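You operate a simulated robot arm through the tools that you are given. There is no shell and no other tool.

The job below is to be done with a simulated robot arm. You get a single attempt, and the scene is never put back.

JOB
Put the blue bag in box 26, close it and save line 26 on the key pad.

Only the result counts: the job must be done as asked and must still hold three seconds after the hand-in. Knocking over, shifting, dropping, spilling or breaking anything else fails it.

ROBOT AND FRAMES
A 6-joint arm with a four-finger gripper, fixed in place. Base frame: the origin is at the foot of the arm, x ahead of it, y to its left, z up; the work surface is at about z = 86. Units: cm, degrees, N and s.
With the tool pointing down near the work surface it reaches from about 28 to 70 cm from the base axis. Its first joint turns from -166.0 to 166.0 degrees. Payload 3.43 kg.
Tool frame: the origin (TCP) lies between the finger pads and is the grasp point; the fingertips stand 3 cm ahead of it; z points along the fingers, y is the line along which they close. The gripper opens to 12 cm. The gripper's body begins 8.5 cm behind the TCP.
Orientation is that of the tool frame in the base frame, as [roll, pitch, yaw] about the fixed x, y, z axes, in that order (R = Rz(yaw) Ry(pitch) Rx(roll)). With the fingers straight down and closing along the base's y, the tool's x points along the base's -x, its y along +y and its z along -z.

CONTROLS
- The arm moves only by the tool send_rows. Its argument "increments" is one flat list of numbers, 6 for each row, row after row: the shift along the tool's x, y, z in cm, then the turn, a rotation vector about the tool's x, y, z in degrees. In form: [tx, ty, tz, ax, ay, az, tx, ty, tz, ax, ay, az, ...]. A call has 1 to 20 rows; each row is the pose to reach, as a shift and turn from the pose commanded when the call began, along the tool's axes at that moment. "grip" is the closure, from 0 (fully open) to 1 (shut), set as the call begins (left out, the last holds). A row lasts 0.2 s, in which the tool goes at most 5 cm and 8.6 degrees; a call with a longer step from one row to the next is refused whole, and so is a gripper value outside its range. A pose out of reach is approached as far as the arm can. The call stops where the force on the tool passes 40 N (or 10 N more than at its start, if that is more) or the arm is blocked; 0.2 s more then pass. The fingers move at their own pace and stop on an object; they squeeze with about 21 N. The grip force told is the motor's: it shows also when the fingers shut on nothing. Time passes only in rows, and 0.2 s behind the last, so rows that repeat a pose let the fingers close. The reply holds the time, the measured pose of the TCP, the force on the tool along the base axes, the opening and the grip force, in the units named above and with some noise, with the torque about the TCP (base axes, N m) and any sound that the robot's microphone picked up.
- Cameras (640 x 400 px; columns grow to the right, rows downward): "scene" is fixed at [5.26, -49.3, 162.39]; the picture's right is [0.93, -0.36, 0.00], its down [-0.20, -0.51, -0.84] and it looks along [0.30, 0.78, -0.55] (base axes); focal length 362 px, centre (320, 200). "wrist" rides on the gripper at [7.1, -1.7, -12] in the tool frame; the picture's right is [0.23, 0.97, 0.00], its down [-0.81, 0.19, -0.55] and it looks along [-0.54, 0.13, 0.83] (tool axes); focal length 275 px, centre (320, 200). There is no depth. A picture from a camera that has moved, and an enlarged one, comes with that camera's place and axes in the base frame and with its lens. The place of the scene camera against the robot may be out by one fixed shift of up to 1.2 cm in any direction.
- grab_frame(camera): a new picture of that camera. It takes no simulated time.
- raise_lower(by): slides the trunk up (or, below 0, down) by that many cm; the arm rides with it, the base frame stays. It gives what a move gives, with no picture.
- inspect(camera, box): a new picture of the part [left, top, right, bottom] of that camera's present view, enlarged. It takes no simulated time.
- finish_job(): hands the job in; it is judged then, once.

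Places have to be worked out from the pictures, the camera data and where the tool is seen. Open the gripper and draw the arm clear of the work before you hand the job in, unless the task says otherwise.

The tools are called after ">>>" as name(argument=value, ...) on one line, values as JSON. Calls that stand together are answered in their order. send_rows: Moves the arm, as the interface text tells. Its arguments: {"type":"object","properties":{"increments":{"type":"array"},"grip":{"type":"number"}},"required":["increments"]} The other tools are called the same way: raise_lower (by) slides the trunk up or down; grab_frame (camera) takes a picture; inspect (camera, box) takes an enlarged picture of a part of a camera's view; finish_job () hands the job in.

At the start:

```text
time_s: 0.0
ee_pos: [49.79, 25.07, 120.61]
tcp_rot: [180.0, 0.0, -180.0]
ft_force: [0.0, 0.1, -0.5]
ft_torque: [0.01, 0.0, 0.0]
finger_gap: 12.01
gripper_force: 0.0
trunk travel left (down, up): [-20.0, 24.0]
```

scene: 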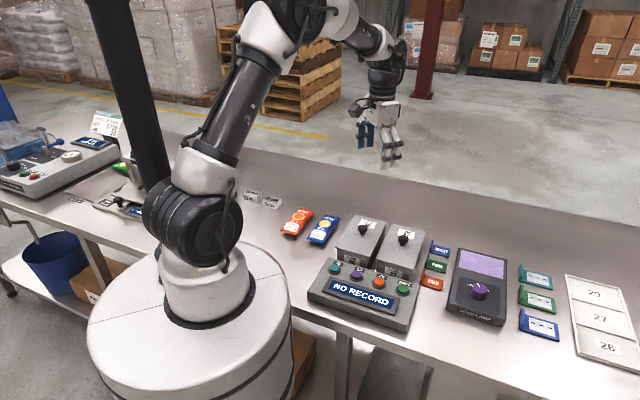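
wrist: 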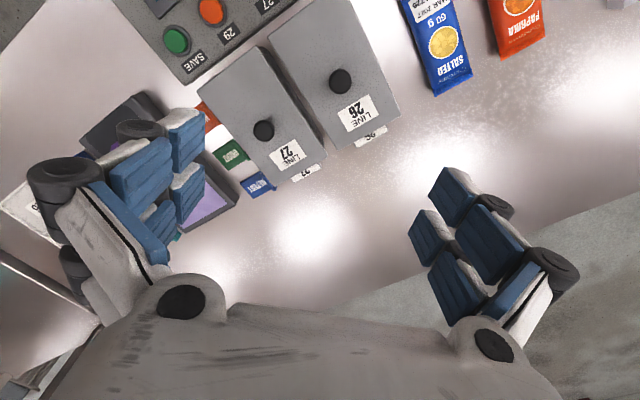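

The pictures show two grey boxes with knobs (lines 26 and 27), a key pad with a display, and blue and orange bags. I'll look closer at each before moving.

>>> inspect(camera="scene", box=[270, 180, 450, 340])

>>> inspect(camera="wrist", box=[100, 0, 400, 200])

>>> inspect(camera="wrist", box=[340, 0, 640, 190])

>>> inspect(camera="scene", box=[420, 220, 640, 370])

>>> inspect(camera="scene", box=[0, 90, 200, 230])

```text
2.50 times, centred on (360, 260) of scene
camera zoom: at [5.26, -49.3, 162.39], right [0.93, -0.36, 0.0], down [-0.2, -0.51, -0.84], along [0.3, 0.78, -0.55], focal length 905 px, centre (220, 50)
```

zoom: 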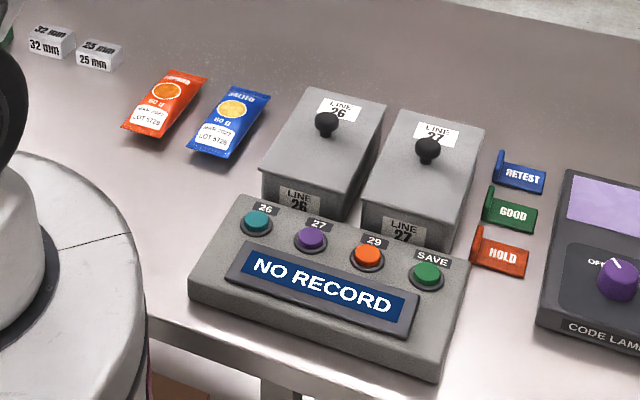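

```text
2.00 times, centred on (250, 100) of wrist
camera zoom: at [42.57, 23.46, 132.74], right [-0.23, 0.97, 0.0], down [0.81, 0.19, 0.55], along [0.54, 0.13, -0.83], focal length 551 px, centre (460, 400)
```

zoom: 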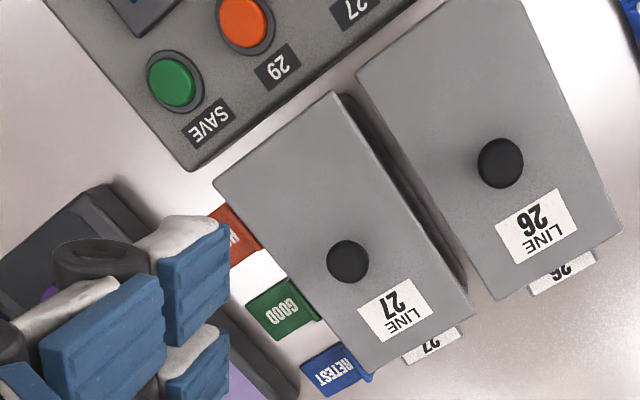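

```text
2.11 times, centred on (490, 95) of wrist
camera zoom: at [42.57, 23.46, 132.74], right [-0.23, 0.97, 0.0], down [0.81, 0.19, 0.55], along [0.54, 0.13, -0.83], focal length 580 px, centre (-38, 421)
```

zoom: 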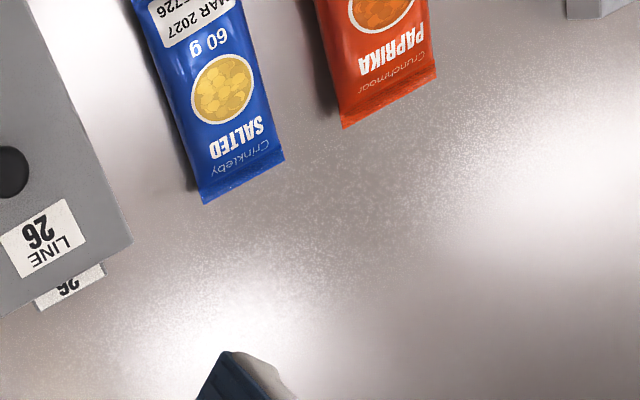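

```text
2.67 times, centred on (530, 295) of scene
camera zoom: at [5.26, -49.3, 162.39], right [0.93, -0.36, 0.0], down [-0.2, -0.51, -0.84], along [0.3, 0.78, -0.55], focal length 966 px, centre (-240, -53)
```

zoom: 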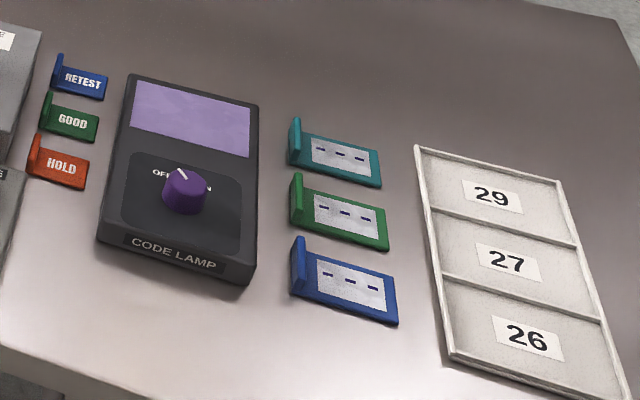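

```text
2.86 times, centred on (100, 160) of scene
camera zoom: at [5.26, -49.3, 162.39], right [0.93, -0.36, 0.0], down [-0.2, -0.51, -0.84], along [0.3, 0.78, -0.55], focal length 1034 px, centre (949, 314)
```

zoom: 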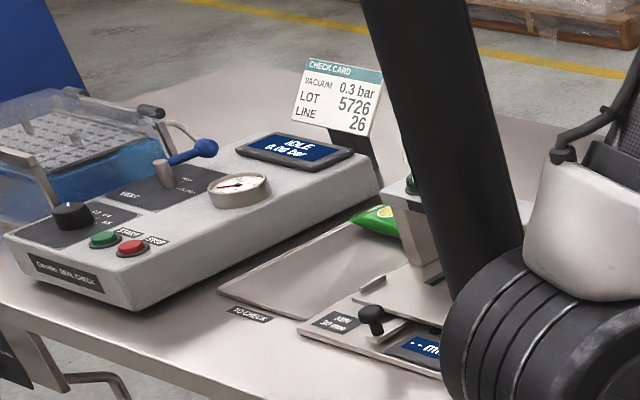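

The whole bench layout is turned about 45° to the base. The box 26 lid centre is near (49, 28, 92), its knob top is at z≈95, and the blue bag is near (41, 41). I'll turn the tool 45° to match and look again from a better angle.

>>> send_rows(increments=[0, 0, 0, 0, 0, -8, 0, 0, 0, 0, 0, -16, 0, 0, 0, 0, 0, -24, 0, 0, 0, 0, 0, -32, 0, 0, 0, 0, 0, -40, 2, 1, 0, 0, 0, -45, 5, 1, 0, 0, 0, -45, 5, 1, 0, 0, 0, -45])

>>> grab_frame(camera="wrist")

>>> grab_frame(camera="scene")

```text
time_s: 1.8
ee_pos: [44.8, 26.08, 120.77]
tcp_rot: [-180.0, 0.0, -135.0]
ft_force: [-0.2, 0.6, 0.0]
ft_torque: [-0.01, 0.03, 0.0]
finger_gap: 12.01
gripper_force: 0.0
trunk travel left (down, up): [-20.0, 24.0]
```

```text
taken
camera wrist: at [40.86, 19.84, 132.85], right [-0.85, 0.52, 0.0], down [0.44, 0.71, 0.55], along [0.29, 0.47, -0.83], focal length 275 px, centre (320, 200)
```

wrist: 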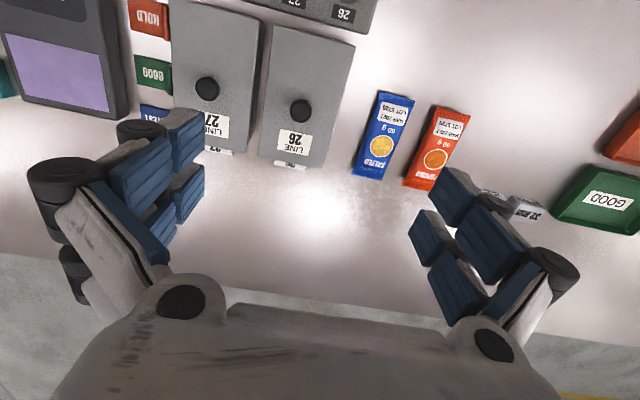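

```text
taken
```

scene: 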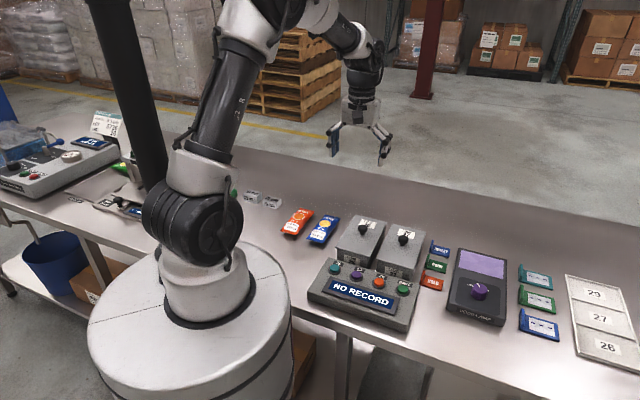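

The view now covers both boxes and the bags. I'll enlarge box 26 and the bags to see how the lid is made and get the exact directions.

>>> inspect(camera="wrist", box=[220, 10, 380, 180])

>>> inspect(camera="wrist", box=[330, 70, 490, 200])

>>> inspect(camera="scene", box=[320, 200, 440, 290])

```text
2.35 times, centred on (300, 95) of wrist
camera zoom: at [40.86, 19.84, 132.85], right [-0.85, 0.52, 0.0], down [0.44, 0.71, 0.55], along [0.29, 0.47, -0.83], focal length 648 px, centre (367, 447)
```

zoom: 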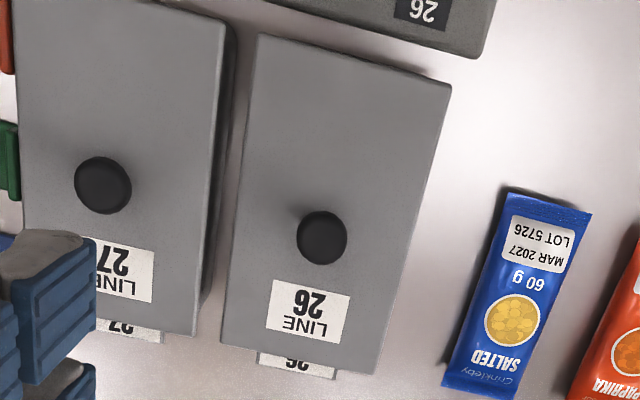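

```text
3.08 times, centred on (410, 135) of wrist
camera zoom: at [40.86, 19.84, 132.85], right [-0.85, 0.52, 0.0], down [0.44, 0.71, 0.55], along [0.29, 0.47, -0.83], focal length 847 px, centre (43, 400)
```

zoom: 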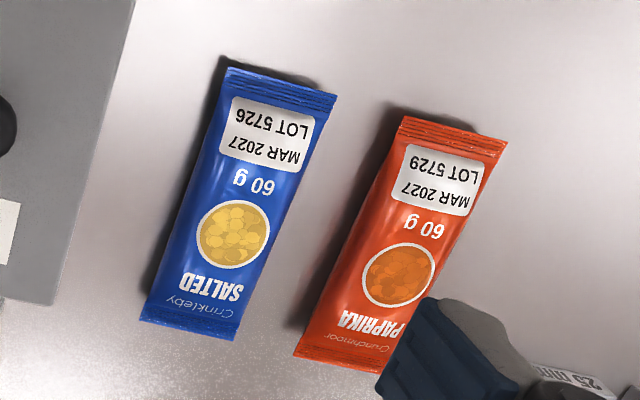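

```text
4.44 times, centred on (380, 245) of scene
camera zoom: at [5.26, -49.3, 162.39], right [0.93, -0.36, 0.0], down [-0.2, -0.51, -0.84], along [0.3, 0.78, -0.55], focal length 1609 px, centre (53, 0)
```

zoom: 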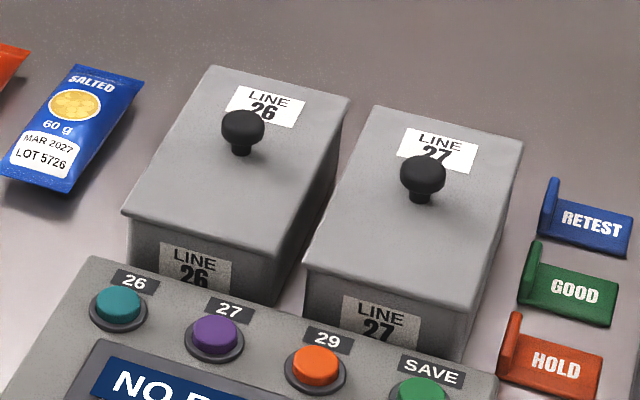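

The lid is a lift-off lid with a centred knob at about (48.75, 27.85), and 45° fits its edges. I'll open the gripper to about 6 cm and come down above the knob, then check.

>>> send_rows(increments=[-2, -0.8, 0, 0, 0, 0, -4.06, -1.54, 0, 0, 0, 0, -4.06, -1.54, 4, 0, 0, 0, -4.06, -1.54, 8, 0, 0, 0, -4.06, -1.54, 12, 0, 0, 0, -4.06, -1.54, 16, 0, 0, 0, -4.06, -1.54, 19, 0, 0, 0, -4.06, -1.54, 20.6, 0, 0, 0, -4.06, -1.54, 20.6, 0, 0, 0], grip=0.5)

>>> grab_frame(camera="wrist")

>>> inspect(camera="scene", box=[310, 160, 450, 290])

```text
time_s: 3.8
ee_pos: [48.82, 28.07, 99.99]
tcp_rot: [179.9, -0.1, -135.0]
ft_force: [0.1, 0.2, -0.8]
ft_torque: [0.01, 0.0, -0.01]
finger_gap: 6.01
gripper_force: 0.1
trunk travel left (down, up): [-20.0, 24.0]
```

```text
taken
camera wrist: at [44.88, 21.84, 112.06], right [-0.85, 0.53, 0.0], down [0.44, 0.71, 0.55], along [0.29, 0.47, -0.83], focal length 275 px, centre (320, 200)
```

wrist: 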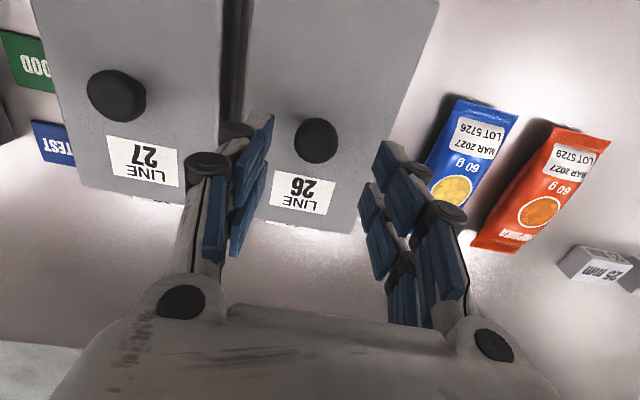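

```text
3.08 times, centred on (380, 225) of scene
camera zoom: at [5.26, -49.3, 162.39], right [0.93, -0.36, 0.0], down [-0.2, -0.51, -0.84], along [0.3, 0.78, -0.55], focal length 1114 px, centre (135, 123)
```

zoom: 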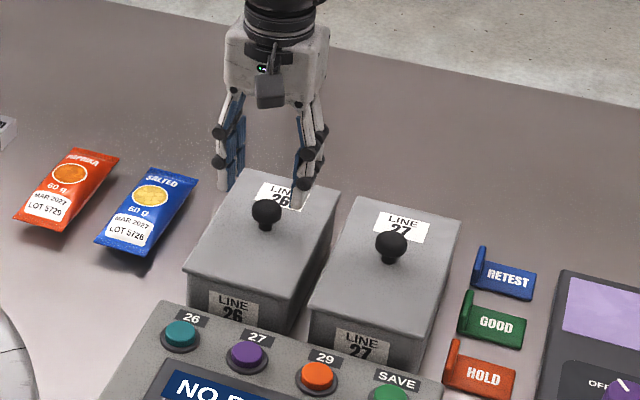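

The fingers straddle the knob, whose centre is at about (48.75, 27.9, 93.7). I'll go down slowly to z≈96 and look again.

>>> send_rows(increments=[0, 0, 1.5, 0, 0, 0, 0, 0, 3, 0, 0, 0, 0, 0, 4, 0, 0, 0, 0, 0, 4, 0, 0, 0])

>>> grab_frame(camera="wrist")

>>> inspect(camera="scene", box=[330, 180, 430, 260])

```text
time_s: 4.8
ee_pos: [48.62, 27.97, 96.02]
tcp_rot: [179.9, -0.1, -134.9]
ft_force: [-0.1, 0.0, 0.2]
ft_torque: [-0.01, 0.0, 0.02]
finger_gap: 6.05
gripper_force: 0.2
trunk travel left (down, up): [-20.0, 24.0]
```

```text
taken
camera wrist: at [44.75, 21.79, 108.13], right [-0.85, 0.52, 0.0], down [0.44, 0.71, 0.55], along [0.29, 0.47, -0.83], focal length 275 px, centre (320, 200)
```

wrist: 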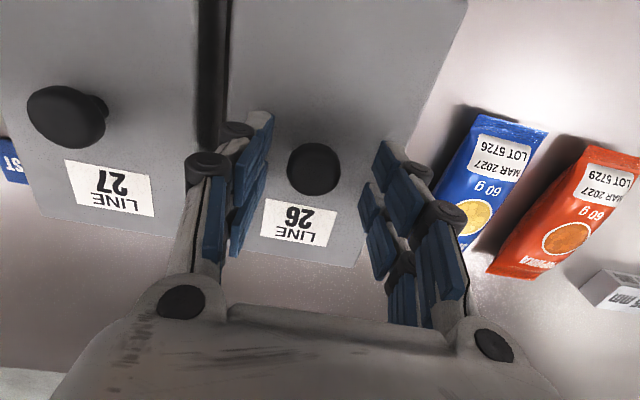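

```text
5.00 times, centred on (380, 220) of scene
camera zoom: at [5.26, -49.3, 162.39], right [0.93, -0.36, 0.0], down [-0.2, -0.51, -0.84], along [0.3, 0.78, -0.55], focal length 1810 px, centre (20, 100)
```

zoom: 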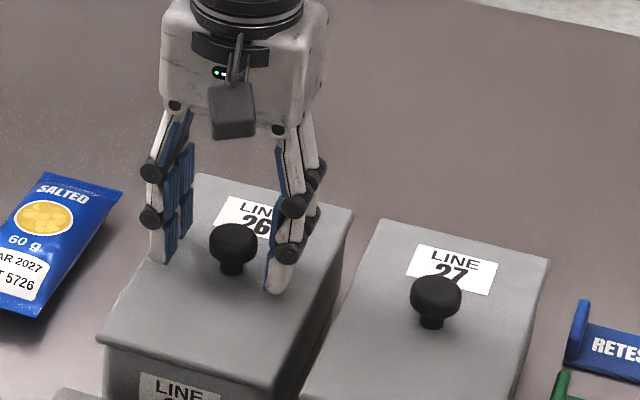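

The knob sits centred between the fingers and there is no contact yet. I'll lower 0.3 cm more and close on it.

>>> send_rows(increments=[0, 0, 0.3, 0, 0, 0, 0, 0, 0.3, 0, 0, 0])

>>> send_rows(increments=[0, 0, 0, 0, 0, 0, 0, 0, 0, 0, 0, 0, 0, 0, 0, 0, 0, 0, 0, 0, 0, 0, 0, 0], grip=1.0)

>>> inspect(camera="scene", box=[330, 180, 430, 260])

```text
time_s: 5.4
ee_pos: [48.55, 27.99, 95.8]
tcp_rot: [-180.0, 0.1, -135.1]
ft_force: [0.3, -1.1, 0.0]
ft_torque: [0.03, 0.03, 0.0]
finger_gap: 6.04
gripper_force: 0.1
trunk travel left (down, up): [-20.0, 24.0]
```

```text
time_s: 6.4
ee_pos: [48.68, 27.9, 95.73]
tcp_rot: [180.0, 0.0, -134.9]
ft_force: [1.9, -1.5, 0.6]
ft_torque: [-0.03, -0.02, -0.02]
finger_gap: 2.65
gripper_force: 21.1
trunk travel left (down, up): [-20.0, 24.0]
heard: snap
```

```text
5.00 times, centred on (380, 220) of scene
camera zoom: at [5.26, -49.3, 162.39], right [0.93, -0.36, 0.0], down [-0.2, -0.51, -0.84], along [0.3, 0.78, -0.55], focal length 1810 px, centre (20, 100)
```

zoom: 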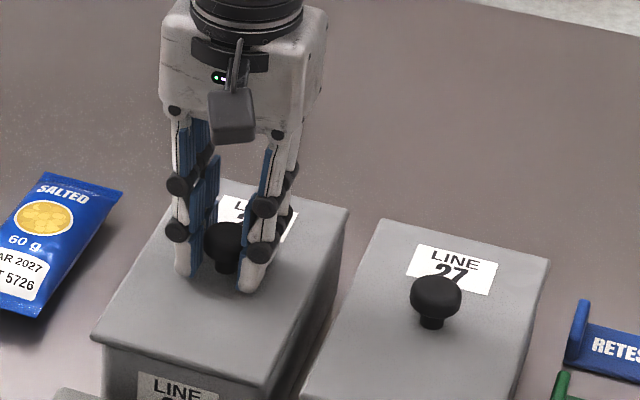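

The fingers hold the knob (2.65 cm gap, 21 N) and a snap was heard, perhaps the lid's catch. I'll lift slowly and watch the force.

>>> send_rows(increments=[0, 0, -0.3, 0, 0, 0, 0, 0, -0.6, 0, 0, 0, 0, 0, -1.0, 0, 0, 0, 0, 0, -1.5, 0, 0, 0, 0, 0, -1.5, 0, 0, 0])

>>> inspect(camera="scene", box=[310, 170, 450, 290])

>>> grab_frame(camera="wrist")

```text
time_s: 7.6
ee_pos: [48.62, 27.87, 97.3]
tcp_rot: [179.9, 0.0, -135.0]
ft_force: [-0.3, -0.2, -0.5]
ft_torque: [-0.03, -0.02, 0.03]
finger_gap: 2.65
gripper_force: 21.3
trunk travel left (down, up): [-20.0, 24.0]
```

```text
3.33 times, centred on (380, 230) of scene
camera zoom: at [5.26, -49.3, 162.39], right [0.93, -0.36, 0.0], down [-0.2, -0.51, -0.84], along [0.3, 0.78, -0.55], focal length 1207 px, centre (120, 100)
```

zoom: 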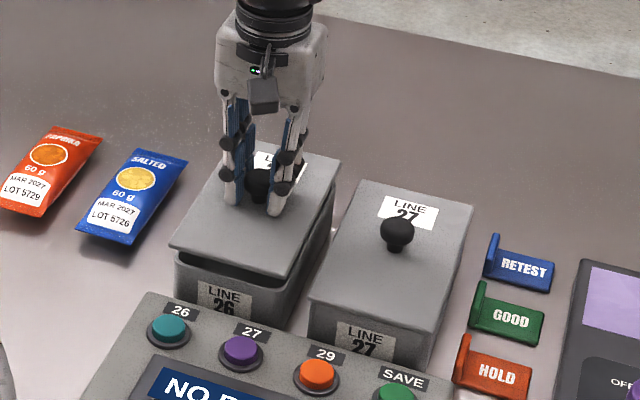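

```text
taken
camera wrist: at [44.78, 21.66, 109.32], right [-0.85, 0.53, 0.0], down [0.44, 0.71, 0.55], along [0.29, 0.47, -0.83], focal length 275 px, centre (320, 200)
```

wrist: 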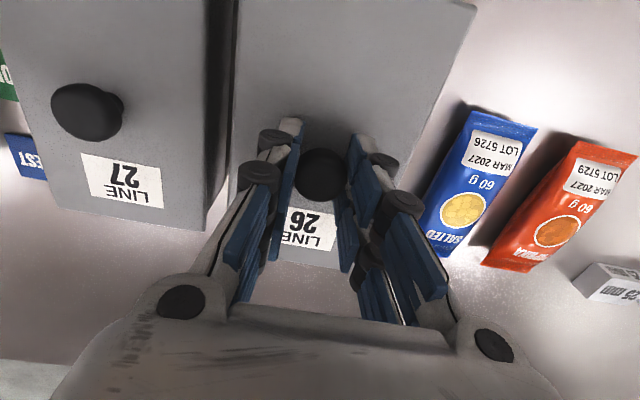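

The lid came off cleanly and the box stayed put. I'll raise it clear and carry it to the free bench patch near (24, 31), in front of the bags.

>>> send_rows(increments=[0, 0, -3, 0, 0, 0, 0, 0, -6, 0, 0, 0, 0, 0, -9, 0, 0, 0, 0, 0, -10, 0, 0, 0, 2.5, 3.3, -10, 0, 0, 0, 5, 6.6, -10, 0, 0, 0, 7.5, 9.9, -10, 0, 0, 0, 10, 13.2, -10, 0, 0, 0, 12.5, 16.5, -10, 0, 0, 0, 14.2, 18.7, -10, 0, 0, 0, 15.1, 19.7, -10, 0, 0, 0, 15.1, 19.7, -10, 0, 0, 0])

>>> grab_frame(camera="scene")

>>> grab_frame(camera="wrist")

>>> inspect(camera="scene", box=[250, 170, 450, 310])

```text
time_s: 10.2
ee_pos: [23.96, 31.13, 107.06]
tcp_rot: [-179.9, 0.0, -134.9]
ft_force: [0.1, -0.2, -0.5]
ft_torque: [0.0, -0.02, 0.0]
finger_gap: 2.62
gripper_force: 21.0
trunk travel left (down, up): [-20.0, 24.0]
```

```text
taken
```

scene: 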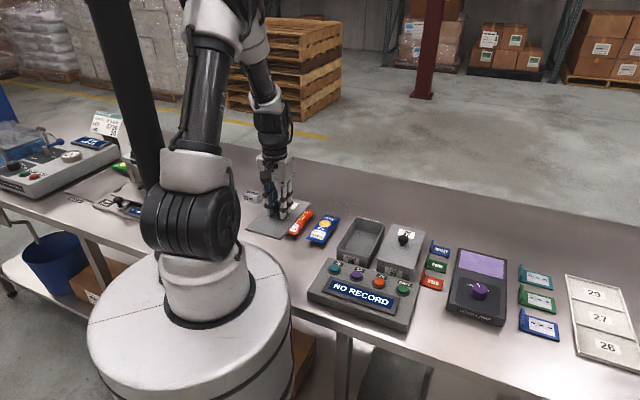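

```text
taken
camera wrist: at [20.14, 24.87, 119.12], right [-0.85, 0.53, 0.0], down [0.44, 0.71, 0.55], along [0.29, 0.47, -0.83], focal length 275 px, centre (320, 200)
```

wrist: 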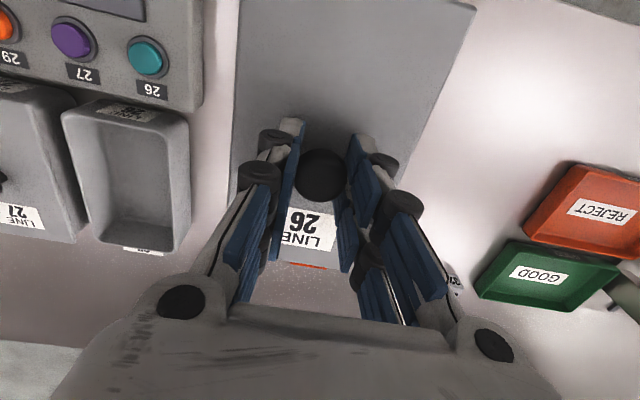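

```text
2.86 times, centred on (350, 240) of scene
camera zoom: at [5.26, -49.3, 162.39], right [0.93, -0.36, 0.0], down [-0.2, -0.51, -0.84], along [0.3, 0.78, -0.55], focal length 1034 px, centre (234, 86)
```

zoom: 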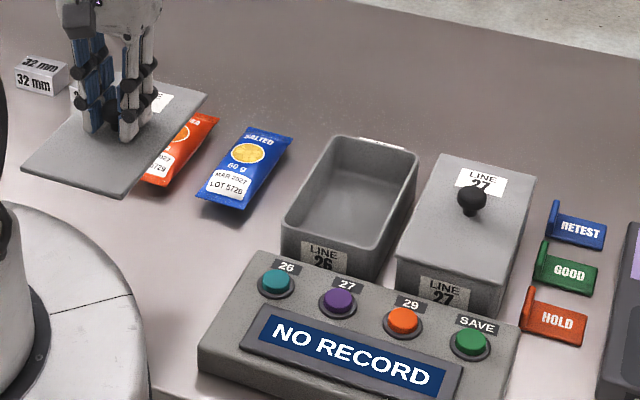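

The box is open and empty, and the bench patch below the lid is clear. I'll lower the lid toward the bench.

>>> send_rows(increments=[0, 0, 4, 0, 0, 0, 0, 0, 8, 0, 0, 0, 0, 0, 12, 0, 0, 0, 0, 0, 14, 0, 0, 0, 0, 0, 14.5, 0, 0, 0, 0, 0, 14.5, 0, 0, 0])

>>> inspect(camera="scene", box=[230, 170, 370, 290])

>>> grab_frame(camera="wrist")

```text
time_s: 11.6
ee_pos: [24.27, 31.02, 92.64]
tcp_rot: [-180.0, 0.1, -134.9]
ft_force: [0.5, -0.2, -0.3]
ft_torque: [0.03, 0.0, 0.01]
finger_gap: 2.62
gripper_force: 21.3
trunk travel left (down, up): [-20.0, 24.0]
```

```text
3.33 times, centred on (300, 230) of scene
camera zoom: at [5.26, -49.3, 162.39], right [0.93, -0.36, 0.0], down [-0.2, -0.51, -0.84], along [0.3, 0.78, -0.55], focal length 1207 px, centre (387, 100)
```

zoom: 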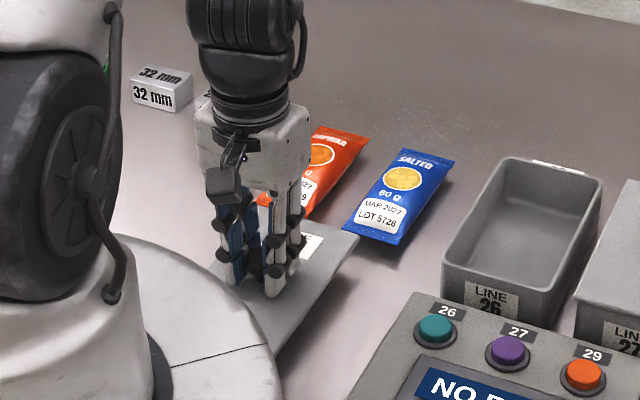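

```text
taken
camera wrist: at [20.34, 24.86, 104.79], right [-0.85, 0.52, 0.0], down [0.44, 0.71, 0.55], along [0.29, 0.47, -0.83], focal length 275 px, centre (320, 200)
```

wrist: 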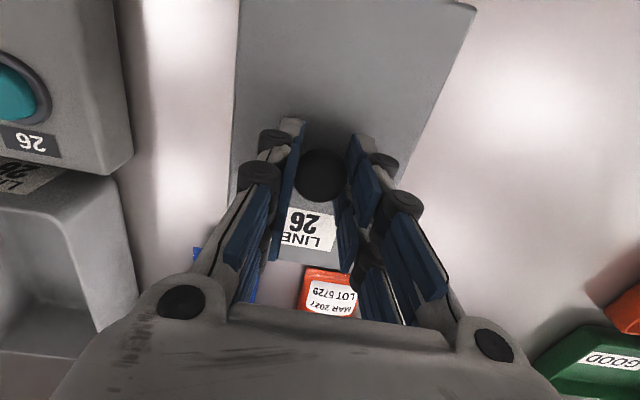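

The lid's far edge is about 2.5 cm short of the orange bag, which is clear. I'll keep lowering in small steps until it touches.

>>> send_rows(increments=[0, 0, 0.4, 0, 0, 0, 0, 0, 0.8, 0, 0, 0, 0, 0, 1.2, 0, 0, 0])

>>> inspect(camera="scene", box=[260, 200, 340, 270])

```text
time_s: 12.4
ee_pos: [24.15, 31.14, 91.45]
tcp_rot: [180.0, 0.1, -135.0]
ft_force: [0.2, 0.0, -0.1]
ft_torque: [0.01, -0.02, 0.03]
finger_gap: 2.64
gripper_force: 21.4
trunk travel left (down, up): [-20.0, 24.0]
```

```text
5.71 times, centred on (300, 235) of scene
camera zoom: at [5.26, -49.3, 162.39], right [0.93, -0.36, 0.0], down [-0.2, -0.51, -0.84], along [0.3, 0.78, -0.55], focal length 2069 px, centre (434, 0)
```

zoom: 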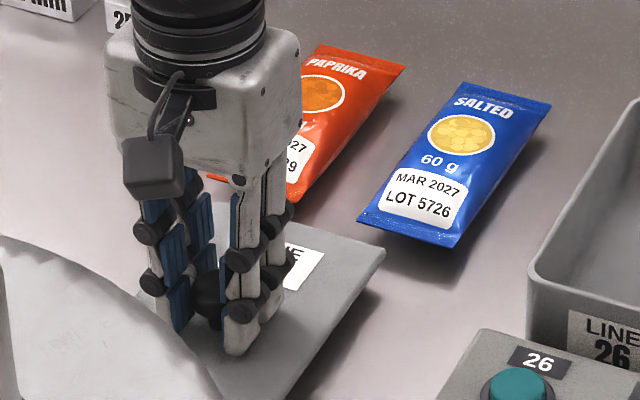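

>>> send_rows(increments=[0, 0, 0.25, 0, 0, 0, 0, 0, 0.5, 0, 0, 0])

>>> inspect(camera="scene", box=[260, 200, 340, 270])

```text
time_s: 13.0
ee_pos: [24.21, 31.16, 90.99]
tcp_rot: [-180.0, 0.0, -135.0]
ft_force: [-0.2, 0.7, -1.2]
ft_torque: [-0.03, -0.02, -0.02]
finger_gap: 2.62
gripper_force: 21.0
trunk travel left (down, up): [-20.0, 24.0]
```

```text
5.71 times, centred on (300, 235) of scene
camera zoom: at [5.26, -49.3, 162.39], right [0.93, -0.36, 0.0], down [-0.2, -0.51, -0.84], along [0.3, 0.78, -0.55], focal length 2069 px, centre (434, 0)
```

zoom: 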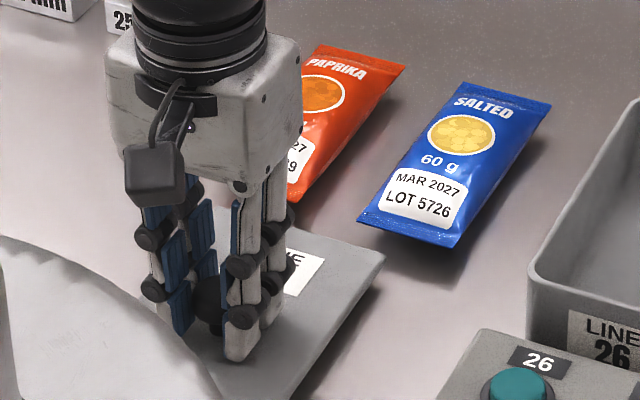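

No contact yet, and the shadow shows the lid still slightly above the bench. I'll continue down in small steps.

>>> send_rows(increments=[0, 0, 0.2, 0, 0, 0, 0, 0, 0.4, 0, 0, 0])

>>> send_rows(increments=[0, 0, 0.15, 0, 0, 0, 0, 0, 0.3, 0, 0, 0])

>>> inspect(camera="scene", box=[260, 200, 340, 270])

```text
time_s: 13.6
ee_pos: [24.07, 31.16, 90.58]
tcp_rot: [-180.0, 0.0, -135.0]
ft_force: [-0.4, 0.4, -0.1]
ft_torque: [0.01, 0.02, 0.04]
finger_gap: 2.65
gripper_force: 21.7
trunk travel left (down, up): [-20.0, 24.0]
```

```text
time_s: 14.2
ee_pos: [24.14, 31.18, 90.42]
tcp_rot: [-179.9, 0.1, -135.0]
ft_force: [-2.5, 2.6, 11.4]
ft_torque: [-0.13, 0.28, -0.05]
finger_gap: 2.63
gripper_force: 20.9
trunk travel left (down, up): [-20.0, 24.0]
```

```text
5.71 times, centred on (300, 235) of scene
camera zoom: at [5.26, -49.3, 162.39], right [0.93, -0.36, 0.0], down [-0.2, -0.51, -0.84], along [0.3, 0.78, -0.55], focal length 2069 px, centre (434, 0)
```

zoom: 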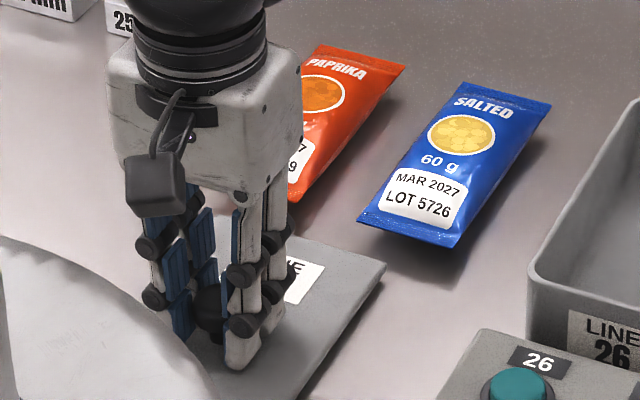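

The lid is on the bench (11 N at z≈90.4), so the box rim is at about z 91.3. I'll open the fingers and rise straight up.

>>> send_rows(increments=[0, 0, -0.15, 0, 0, 0, 0, 0, -0.15, 0, 0, 0, 0, 0, -0.15, 0, 0, 0, 0, 0, -0.15, 0, 0, 0], grip=0.5)

>>> send_rows(increments=[0, 0, -1.5, 0, 0, 0, 0, 0, -4, 0, 0, 0, 0, 0, -8, 0, 0, 0, 0, 0, -12, 0, 0, 0, 0, 0, -15, 0, 0, 0, 0, 0, -15, 0, 0, 0])

>>> grab_frame(camera="wrist")

>>> inspect(camera="scene", box=[230, 170, 430, 300])

```text
time_s: 15.2
ee_pos: [24.09, 31.34, 90.56]
tcp_rot: [-179.9, 0.1, -135.0]
ft_force: [0.4, 0.4, 0.2]
ft_torque: [0.03, -0.01, 0.01]
finger_gap: 5.98
gripper_force: 0.1
trunk travel left (down, up): [-20.0, 24.0]
```

```text
time_s: 16.6
ee_pos: [24.15, 31.05, 105.45]
tcp_rot: [179.9, 0.0, -135.1]
ft_force: [0.4, -0.7, -0.2]
ft_torque: [0.0, 0.0, 0.01]
finger_gap: 5.98
gripper_force: 0.1
trunk travel left (down, up): [-20.0, 24.0]
```

```text
taken
camera wrist: at [20.23, 24.9, 117.46], right [-0.85, 0.53, 0.0], down [0.44, 0.71, 0.55], along [0.29, 0.47, -0.83], focal length 275 px, centre (320, 200)
```

wrist: 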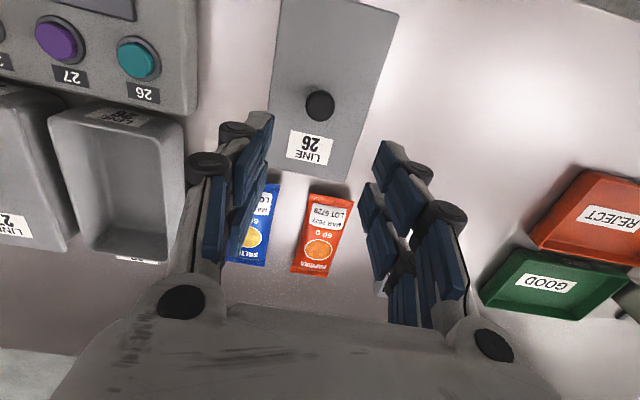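

```text
3.08 times, centred on (330, 235) of scene
camera zoom: at [5.26, -49.3, 162.39], right [0.93, -0.36, 0.0], down [-0.2, -0.51, -0.84], along [0.3, 0.78, -0.55], focal length 1114 px, centre (289, 92)
```

zoom: 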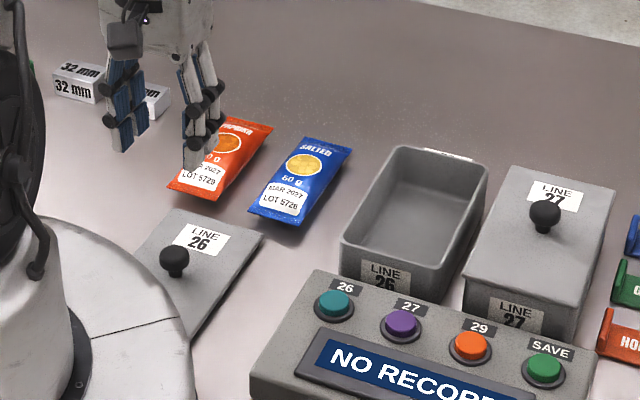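

The lid lies flat on the bench. I'll move above the blue bag at about (41.1, 41.2) with the fingers 8.8 cm apart.

>>> send_rows(increments=[-4, -1, 0, 0, 0, 0, -8, -2, 0, 0, 0, 0, -12, -3, 0, 0, 0, 0, -16, -4, 0, 0, 0, 0, -19.16, -4.95, 0, 0, 0, 0, -19.16, -4.95, 2.5, 0, 0, 0, -19.16, -4.95, 4.5, 0, 0, 0, -19.16, -4.95, 4.5, 0, 0, 0], grip=0.27)

>>> grab_frame(camera="wrist")

>>> inspect(camera="scene", box=[260, 160, 390, 270])

```text
time_s: 18.4
ee_pos: [40.99, 41.25, 100.92]
tcp_rot: [179.9, 0.0, -135.0]
ft_force: [-0.1, 0.7, -0.6]
ft_torque: [-0.01, 0.04, -0.04]
finger_gap: 8.73
gripper_force: 0.0
trunk travel left (down, up): [-20.0, 24.0]
```

```text
taken
camera wrist: at [37.15, 34.97, 113.05], right [-0.85, 0.53, 0.0], down [0.44, 0.71, 0.55], along [0.29, 0.47, -0.83], focal length 275 px, centre (320, 200)
```

wrist: 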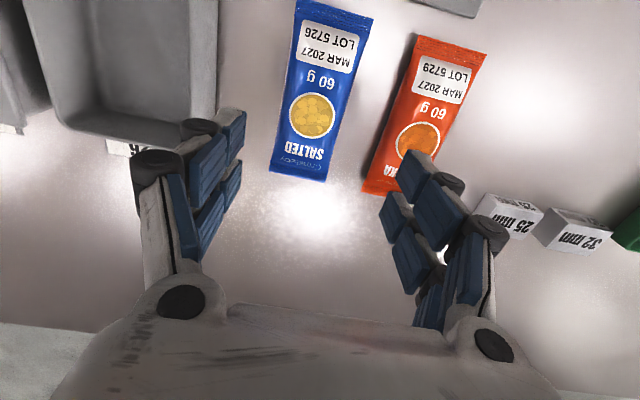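

```text
3.64 times, centred on (325, 215) of scene
camera zoom: at [5.26, -49.3, 162.39], right [0.93, -0.36, 0.0], down [-0.2, -0.51, -0.84], along [0.3, 0.78, -0.55], focal length 1317 px, centre (302, 146)
```

zoom: 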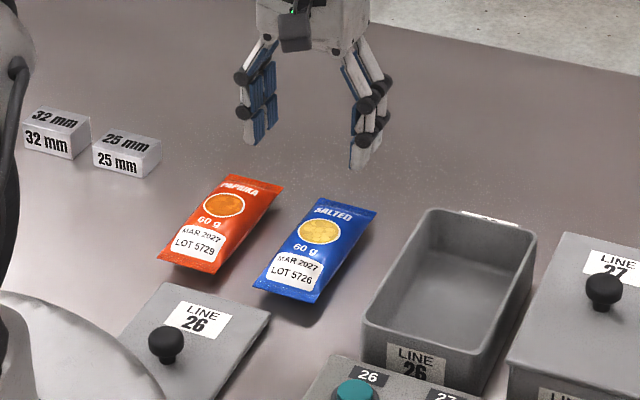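

The bag lies centred at about (41.2, 40.9), with finger clearance on both sides. I'll shift 0.25 cm sideways and lower to tip height just above the bench.

>>> send_rows(increments=[0, -0.25, 3, 0, 0, 0, 0, -0.25, 6, 0, 0, 0, 0, -0.25, 9, 0, 0, 0, 0, -0.25, 10.5, 0, 0, 0, 0, -0.25, 11.2, 0, 0, 0, 0, -0.25, 11.2, 0, 0, 0])

>>> grab_frame(camera="wrist")

>>> inspect(camera="scene", box=[270, 180, 370, 260])

```text
time_s: 19.8
ee_pos: [41.43, 40.98, 89.77]
tcp_rot: [-180.0, 0.0, -135.0]
ft_force: [0.1, -1.0, -0.9]
ft_torque: [0.02, 0.01, 0.0]
finger_gap: 8.76
gripper_force: 0.0
trunk travel left (down, up): [-20.0, 24.0]
```

```text
taken
camera wrist: at [37.59, 34.8, 101.89], right [-0.85, 0.52, 0.0], down [0.44, 0.71, 0.55], along [0.29, 0.47, -0.83], focal length 275 px, centre (320, 200)
```

wrist: 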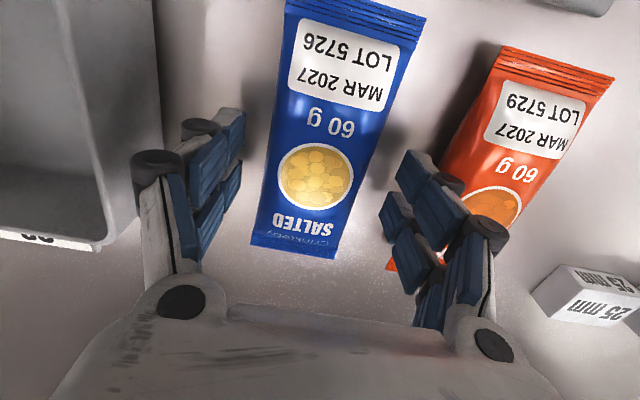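

```text
5.00 times, centred on (320, 220) of scene
camera zoom: at [5.26, -49.3, 162.39], right [0.93, -0.36, 0.0], down [-0.2, -0.51, -0.84], along [0.3, 0.78, -0.55], focal length 1810 px, centre (320, 100)
```

zoom: 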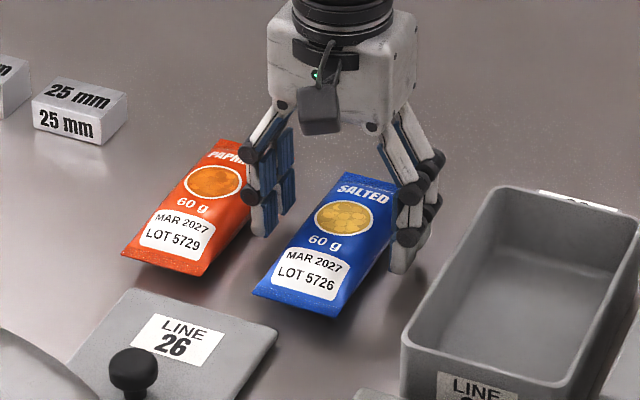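

The fingers are on either side of the bag and not touching the orange one. I'll lower 0.3 cm more and close.

>>> send_rows(increments=[0, 0, 0.3, 0, 0, 0, 0, 0, 0.3, 0, 0, 0])

>>> send_rows(increments=[0, 0, 0, 0, 0, 0, 0, 0, 0, 0, 0, 0, 0, 0, 0, 0, 0, 0, 0, 0, 0, 0, 0, 0, 0, 0, 0, 0, 0, 0], grip=1.0)

>>> grab_frame(camera="wrist")

>>> inspect(camera="scene", box=[270, 180, 370, 260])

```text
time_s: 20.4
ee_pos: [41.36, 40.97, 89.49]
tcp_rot: [-179.9, 0.1, -135.0]
ft_force: [0.6, 0.3, 0.4]
ft_torque: [0.02, 0.0, 0.0]
finger_gap: 8.79
gripper_force: 0.0
trunk travel left (down, up): [-20.0, 24.0]
```

```text
time_s: 21.6
ee_pos: [41.38, 40.98, 89.52]
tcp_rot: [-180.0, 0.0, -135.0]
ft_force: [0.4, -0.3, 0.3]
ft_torque: [0.0, 0.02, 0.04]
finger_gap: 5.89
gripper_force: 21.3
trunk travel left (down, up): [-20.0, 24.0]
```

```text
taken
camera wrist: at [37.53, 34.78, 101.55], right [-0.85, 0.53, 0.0], down [0.44, 0.71, 0.55], along [0.29, 0.47, -0.83], focal length 275 px, centre (320, 200)
```

wrist: 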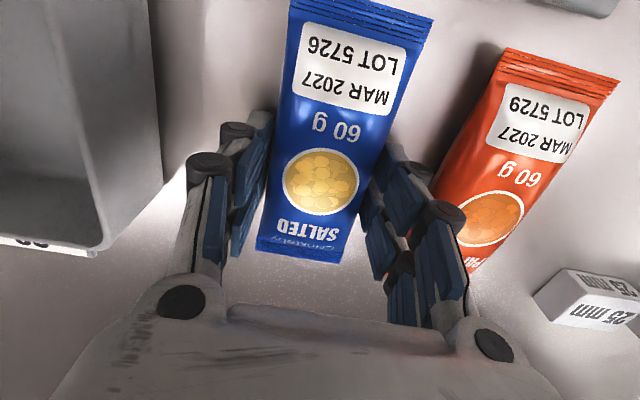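

```text
5.00 times, centred on (320, 220) of scene
camera zoom: at [5.26, -49.3, 162.39], right [0.93, -0.36, 0.0], down [-0.2, -0.51, -0.84], along [0.3, 0.78, -0.55], focal length 1810 px, centre (320, 100)
```

zoom: 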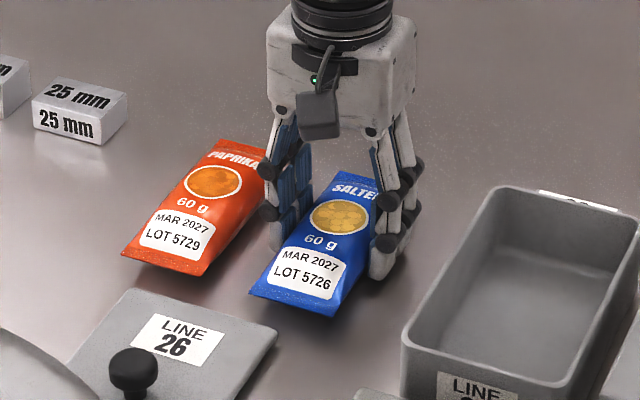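

The bag is held at a 5.9 cm gap and the orange bag wasn't touched. I'll lift straight up and check the hold and the box opening.

>>> send_rows(increments=[0, 0, -1, 0, 0, 0, 0, 0, -3, 0, 0, 0, 0, 0, -6, 0, 0, 0, 0, 0, -10, 0, 0, 0, 0, 0, -14, 0, 0, 0, 0, 0, -16, 0, 0, 0, 0, 0, -16, 0, 0, 0])

>>> grab_frame(camera="wrist")

>>> inspect(camera="scene", box=[260, 120, 440, 290])

```text
time_s: 23.2
ee_pos: [41.33, 40.8, 105.52]
tcp_rot: [-180.0, 0.0, -135.0]
ft_force: [0.3, 0.8, -0.3]
ft_torque: [0.01, 0.02, -0.03]
finger_gap: 5.93
gripper_force: 20.9
trunk travel left (down, up): [-20.0, 24.0]
```

```text
taken
camera wrist: at [37.48, 34.59, 117.59], right [-0.85, 0.53, 0.0], down [0.44, 0.71, 0.55], along [0.29, 0.47, -0.83], focal length 275 px, centre (320, 200)
```

wrist: 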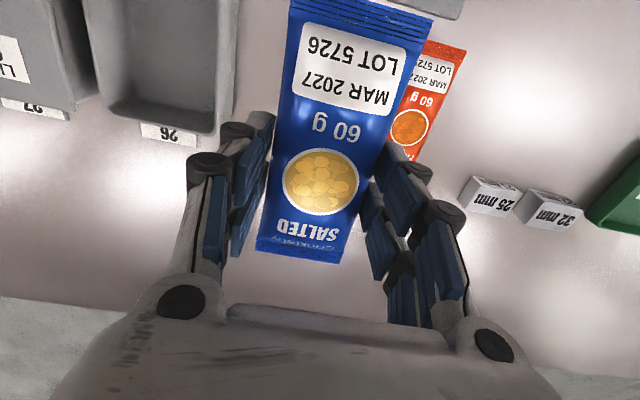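

```text
2.35 times, centred on (350, 205) of scene
camera zoom: at [5.26, -49.3, 162.39], right [0.93, -0.36, 0.0], down [-0.2, -0.51, -0.84], along [0.3, 0.78, -0.55], focal length 852 px, centre (249, 188)
```

zoom: 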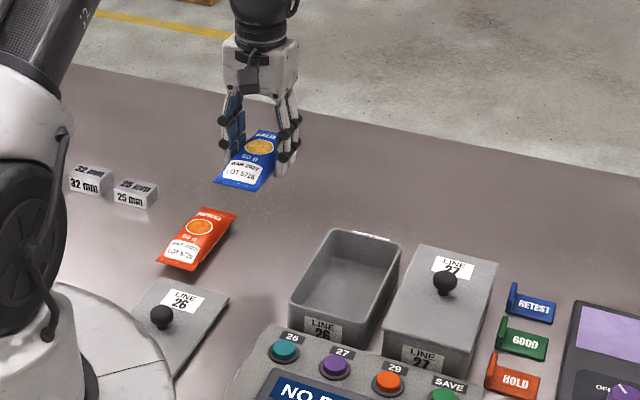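

The bag hangs firmly and level. I'll draw back 12 cm toward the base so the wrist camera sees the open box beside the bag, to fix its centre.

>>> send_rows(increments=[4, 0, 0, 0, 0, 0, 8, 0, 0, 0, 0, 0, 12, 0, 0, 0, 0, 0, 12, 0, 0, 0, 0, 0])

>>> grab_frame(camera="wrist")

>>> inspect(camera="wrist", box=[60, 0, 280, 220])

>>> inspect(camera="scene", box=[370, 210, 430, 280])

>>> inspect(camera="scene", box=[325, 205, 395, 280])

```text
time_s: 24.2
ee_pos: [32.77, 32.57, 105.87]
tcp_rot: [180.0, -0.1, -135.0]
ft_force: [0.5, -0.4, -0.4]
ft_torque: [0.0, 0.01, 0.0]
finger_gap: 5.89
gripper_force: 20.4
trunk travel left (down, up): [-20.0, 24.0]
```

```text
taken
camera wrist: at [28.9, 26.37, 117.88], right [-0.85, 0.52, 0.0], down [0.44, 0.71, 0.55], along [0.29, 0.47, -0.83], focal length 275 px, centre (320, 200)
```

wrist: 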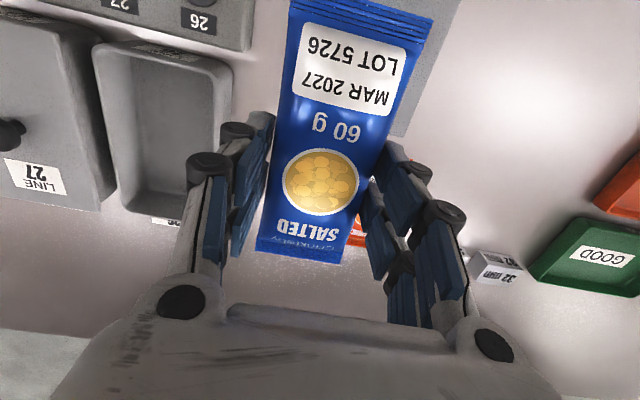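

```text
1.82 times, centred on (170, 110) of wrist
camera zoom: at [28.9, 26.37, 117.88], right [-0.85, 0.52, 0.0], down [0.44, 0.71, 0.55], along [0.29, 0.47, -0.83], focal length 500 px, centre (593, 364)
```

zoom: 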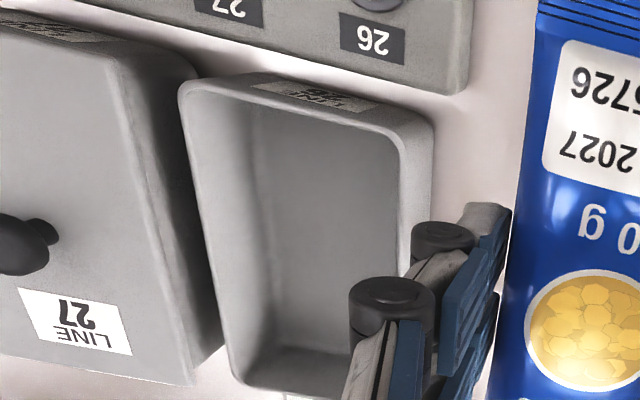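

```text
5.71 times, centred on (400, 245) of scene
camera zoom: at [5.26, -49.3, 162.39], right [0.93, -0.36, 0.0], down [-0.2, -0.51, -0.84], along [0.3, 0.78, -0.55], focal length 2069 px, centre (-137, -57)
```

zoom: 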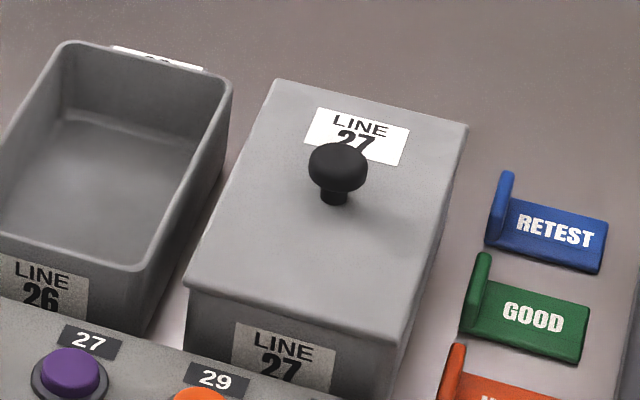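

```text
5.33 times, centred on (360, 242) of scene
camera zoom: at [5.26, -49.3, 162.39], right [0.93, -0.36, 0.0], down [-0.2, -0.51, -0.84], along [0.3, 0.78, -0.55], focal length 1931 px, centre (107, -27)
```

zoom: 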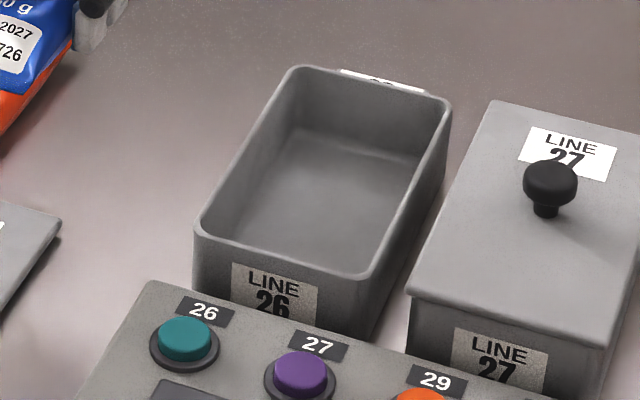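

The box opening is centred at about (48.8, 27.9), roughly 9.3 × 16.3 cm inside, and the bag is centred on the tool. I'll carry the bag over the box and come down to just above the rim.

>>> send_rows(increments=[-2, -3.6, 0, 0, 0, 0, -4, -7.2, 0, 0, 0, 0, -6, -10.9, 0, 0, 0, 0, -7.9, -14.5, 0, 0, 0, 0, -7.9, -14.5, 3, 0, 0, 0, -7.9, -14.5, 6, 0, 0, 0, -7.9, -14.5, 8, 0, 0, 0, -7.9, -14.5, 8, 0, 0, 0])

>>> grab_frame(camera="wrist")

>>> inspect(camera="scene", box=[325, 180, 425, 280])

```text
time_s: 26.0
ee_pos: [48.84, 27.99, 97.26]
tcp_rot: [180.0, 0.0, -135.1]
ft_force: [0.4, 0.8, 0.0]
ft_torque: [0.02, -0.01, 0.03]
finger_gap: 5.91
gripper_force: 20.9
trunk travel left (down, up): [-20.0, 24.0]
```

```text
taken
camera wrist: at [44.89, 21.82, 109.38], right [-0.85, 0.52, 0.0], down [0.44, 0.71, 0.55], along [0.29, 0.47, -0.83], focal length 275 px, centre (320, 200)
```

wrist: 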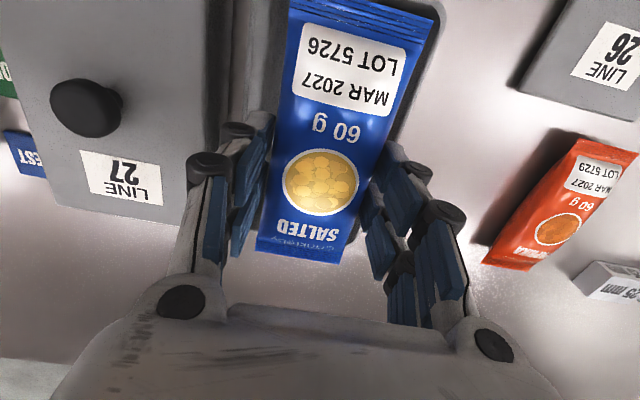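

```text
4.00 times, centred on (375, 230) of scene
camera zoom: at [5.26, -49.3, 162.39], right [0.93, -0.36, 0.0], down [-0.2, -0.51, -0.84], along [0.3, 0.78, -0.55], focal length 1448 px, centre (100, 80)
```

zoom: 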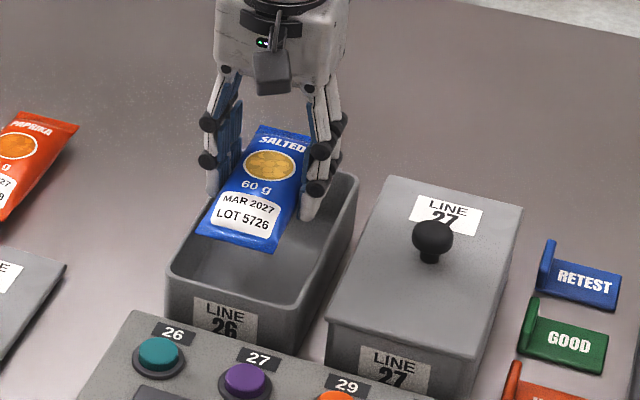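

The bag is above the opening. I'll lower about 2 cm to bring its underside near the rim and check the end clearances.

>>> send_rows(increments=[0, 0, 1, 0, 0, 0, 0, 0, 2, 0, 0, 0, 0, 0, 2, 0, 0, 0])

>>> inspect(camera="wrist", box=[220, 0, 460, 150])

>>> inspect(camera="wrist", box=[200, 130, 440, 290])

>>> inspect(camera="scene", box=[330, 195, 420, 275])

```text
time_s: 26.8
ee_pos: [48.7, 27.86, 95.41]
tcp_rot: [179.9, 0.0, -135.0]
ft_force: [0.0, -0.2, 0.3]
ft_torque: [-0.02, 0.0, 0.0]
finger_gap: 5.9
gripper_force: 20.5
trunk travel left (down, up): [-20.0, 24.0]
```

```text
2.67 times, centred on (340, 75) of wrist
camera zoom: at [44.78, 21.7, 107.43], right [-0.85, 0.52, 0.0], down [0.44, 0.71, 0.55], along [0.29, 0.47, -0.83], focal length 734 px, centre (267, 533)
```

zoom: 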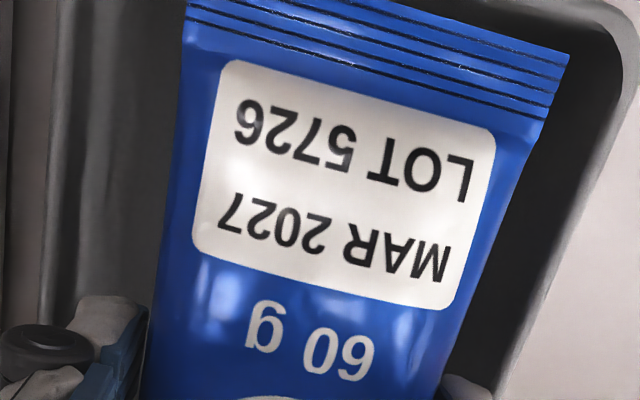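

```text
2.50 times, centred on (320, 210) of wrist
camera zoom: at [44.78, 21.7, 107.43], right [-0.85, 0.52, 0.0], down [0.44, 0.71, 0.55], along [0.29, 0.47, -0.83], focal length 688 px, centre (320, 175)
```

zoom: 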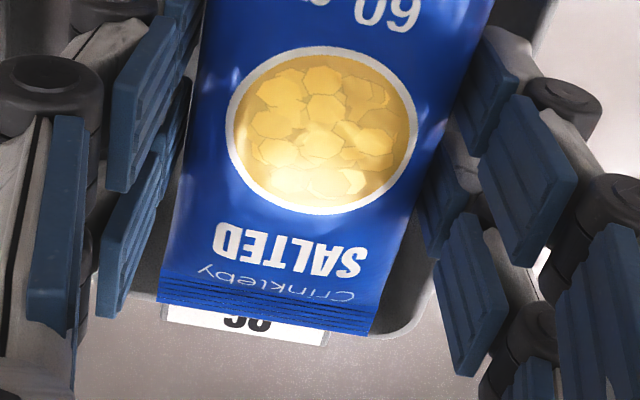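

```text
5.00 times, centred on (375, 235) of scene
camera zoom: at [5.26, -49.3, 162.39], right [0.93, -0.36, 0.0], down [-0.2, -0.51, -0.84], along [0.3, 0.78, -0.55], focal length 1810 px, centre (45, 25)
```

zoom: 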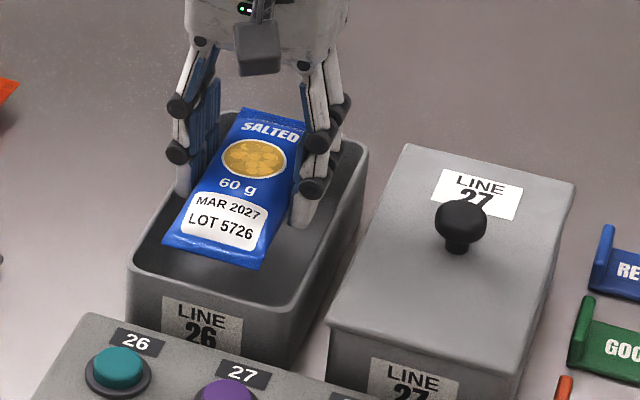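

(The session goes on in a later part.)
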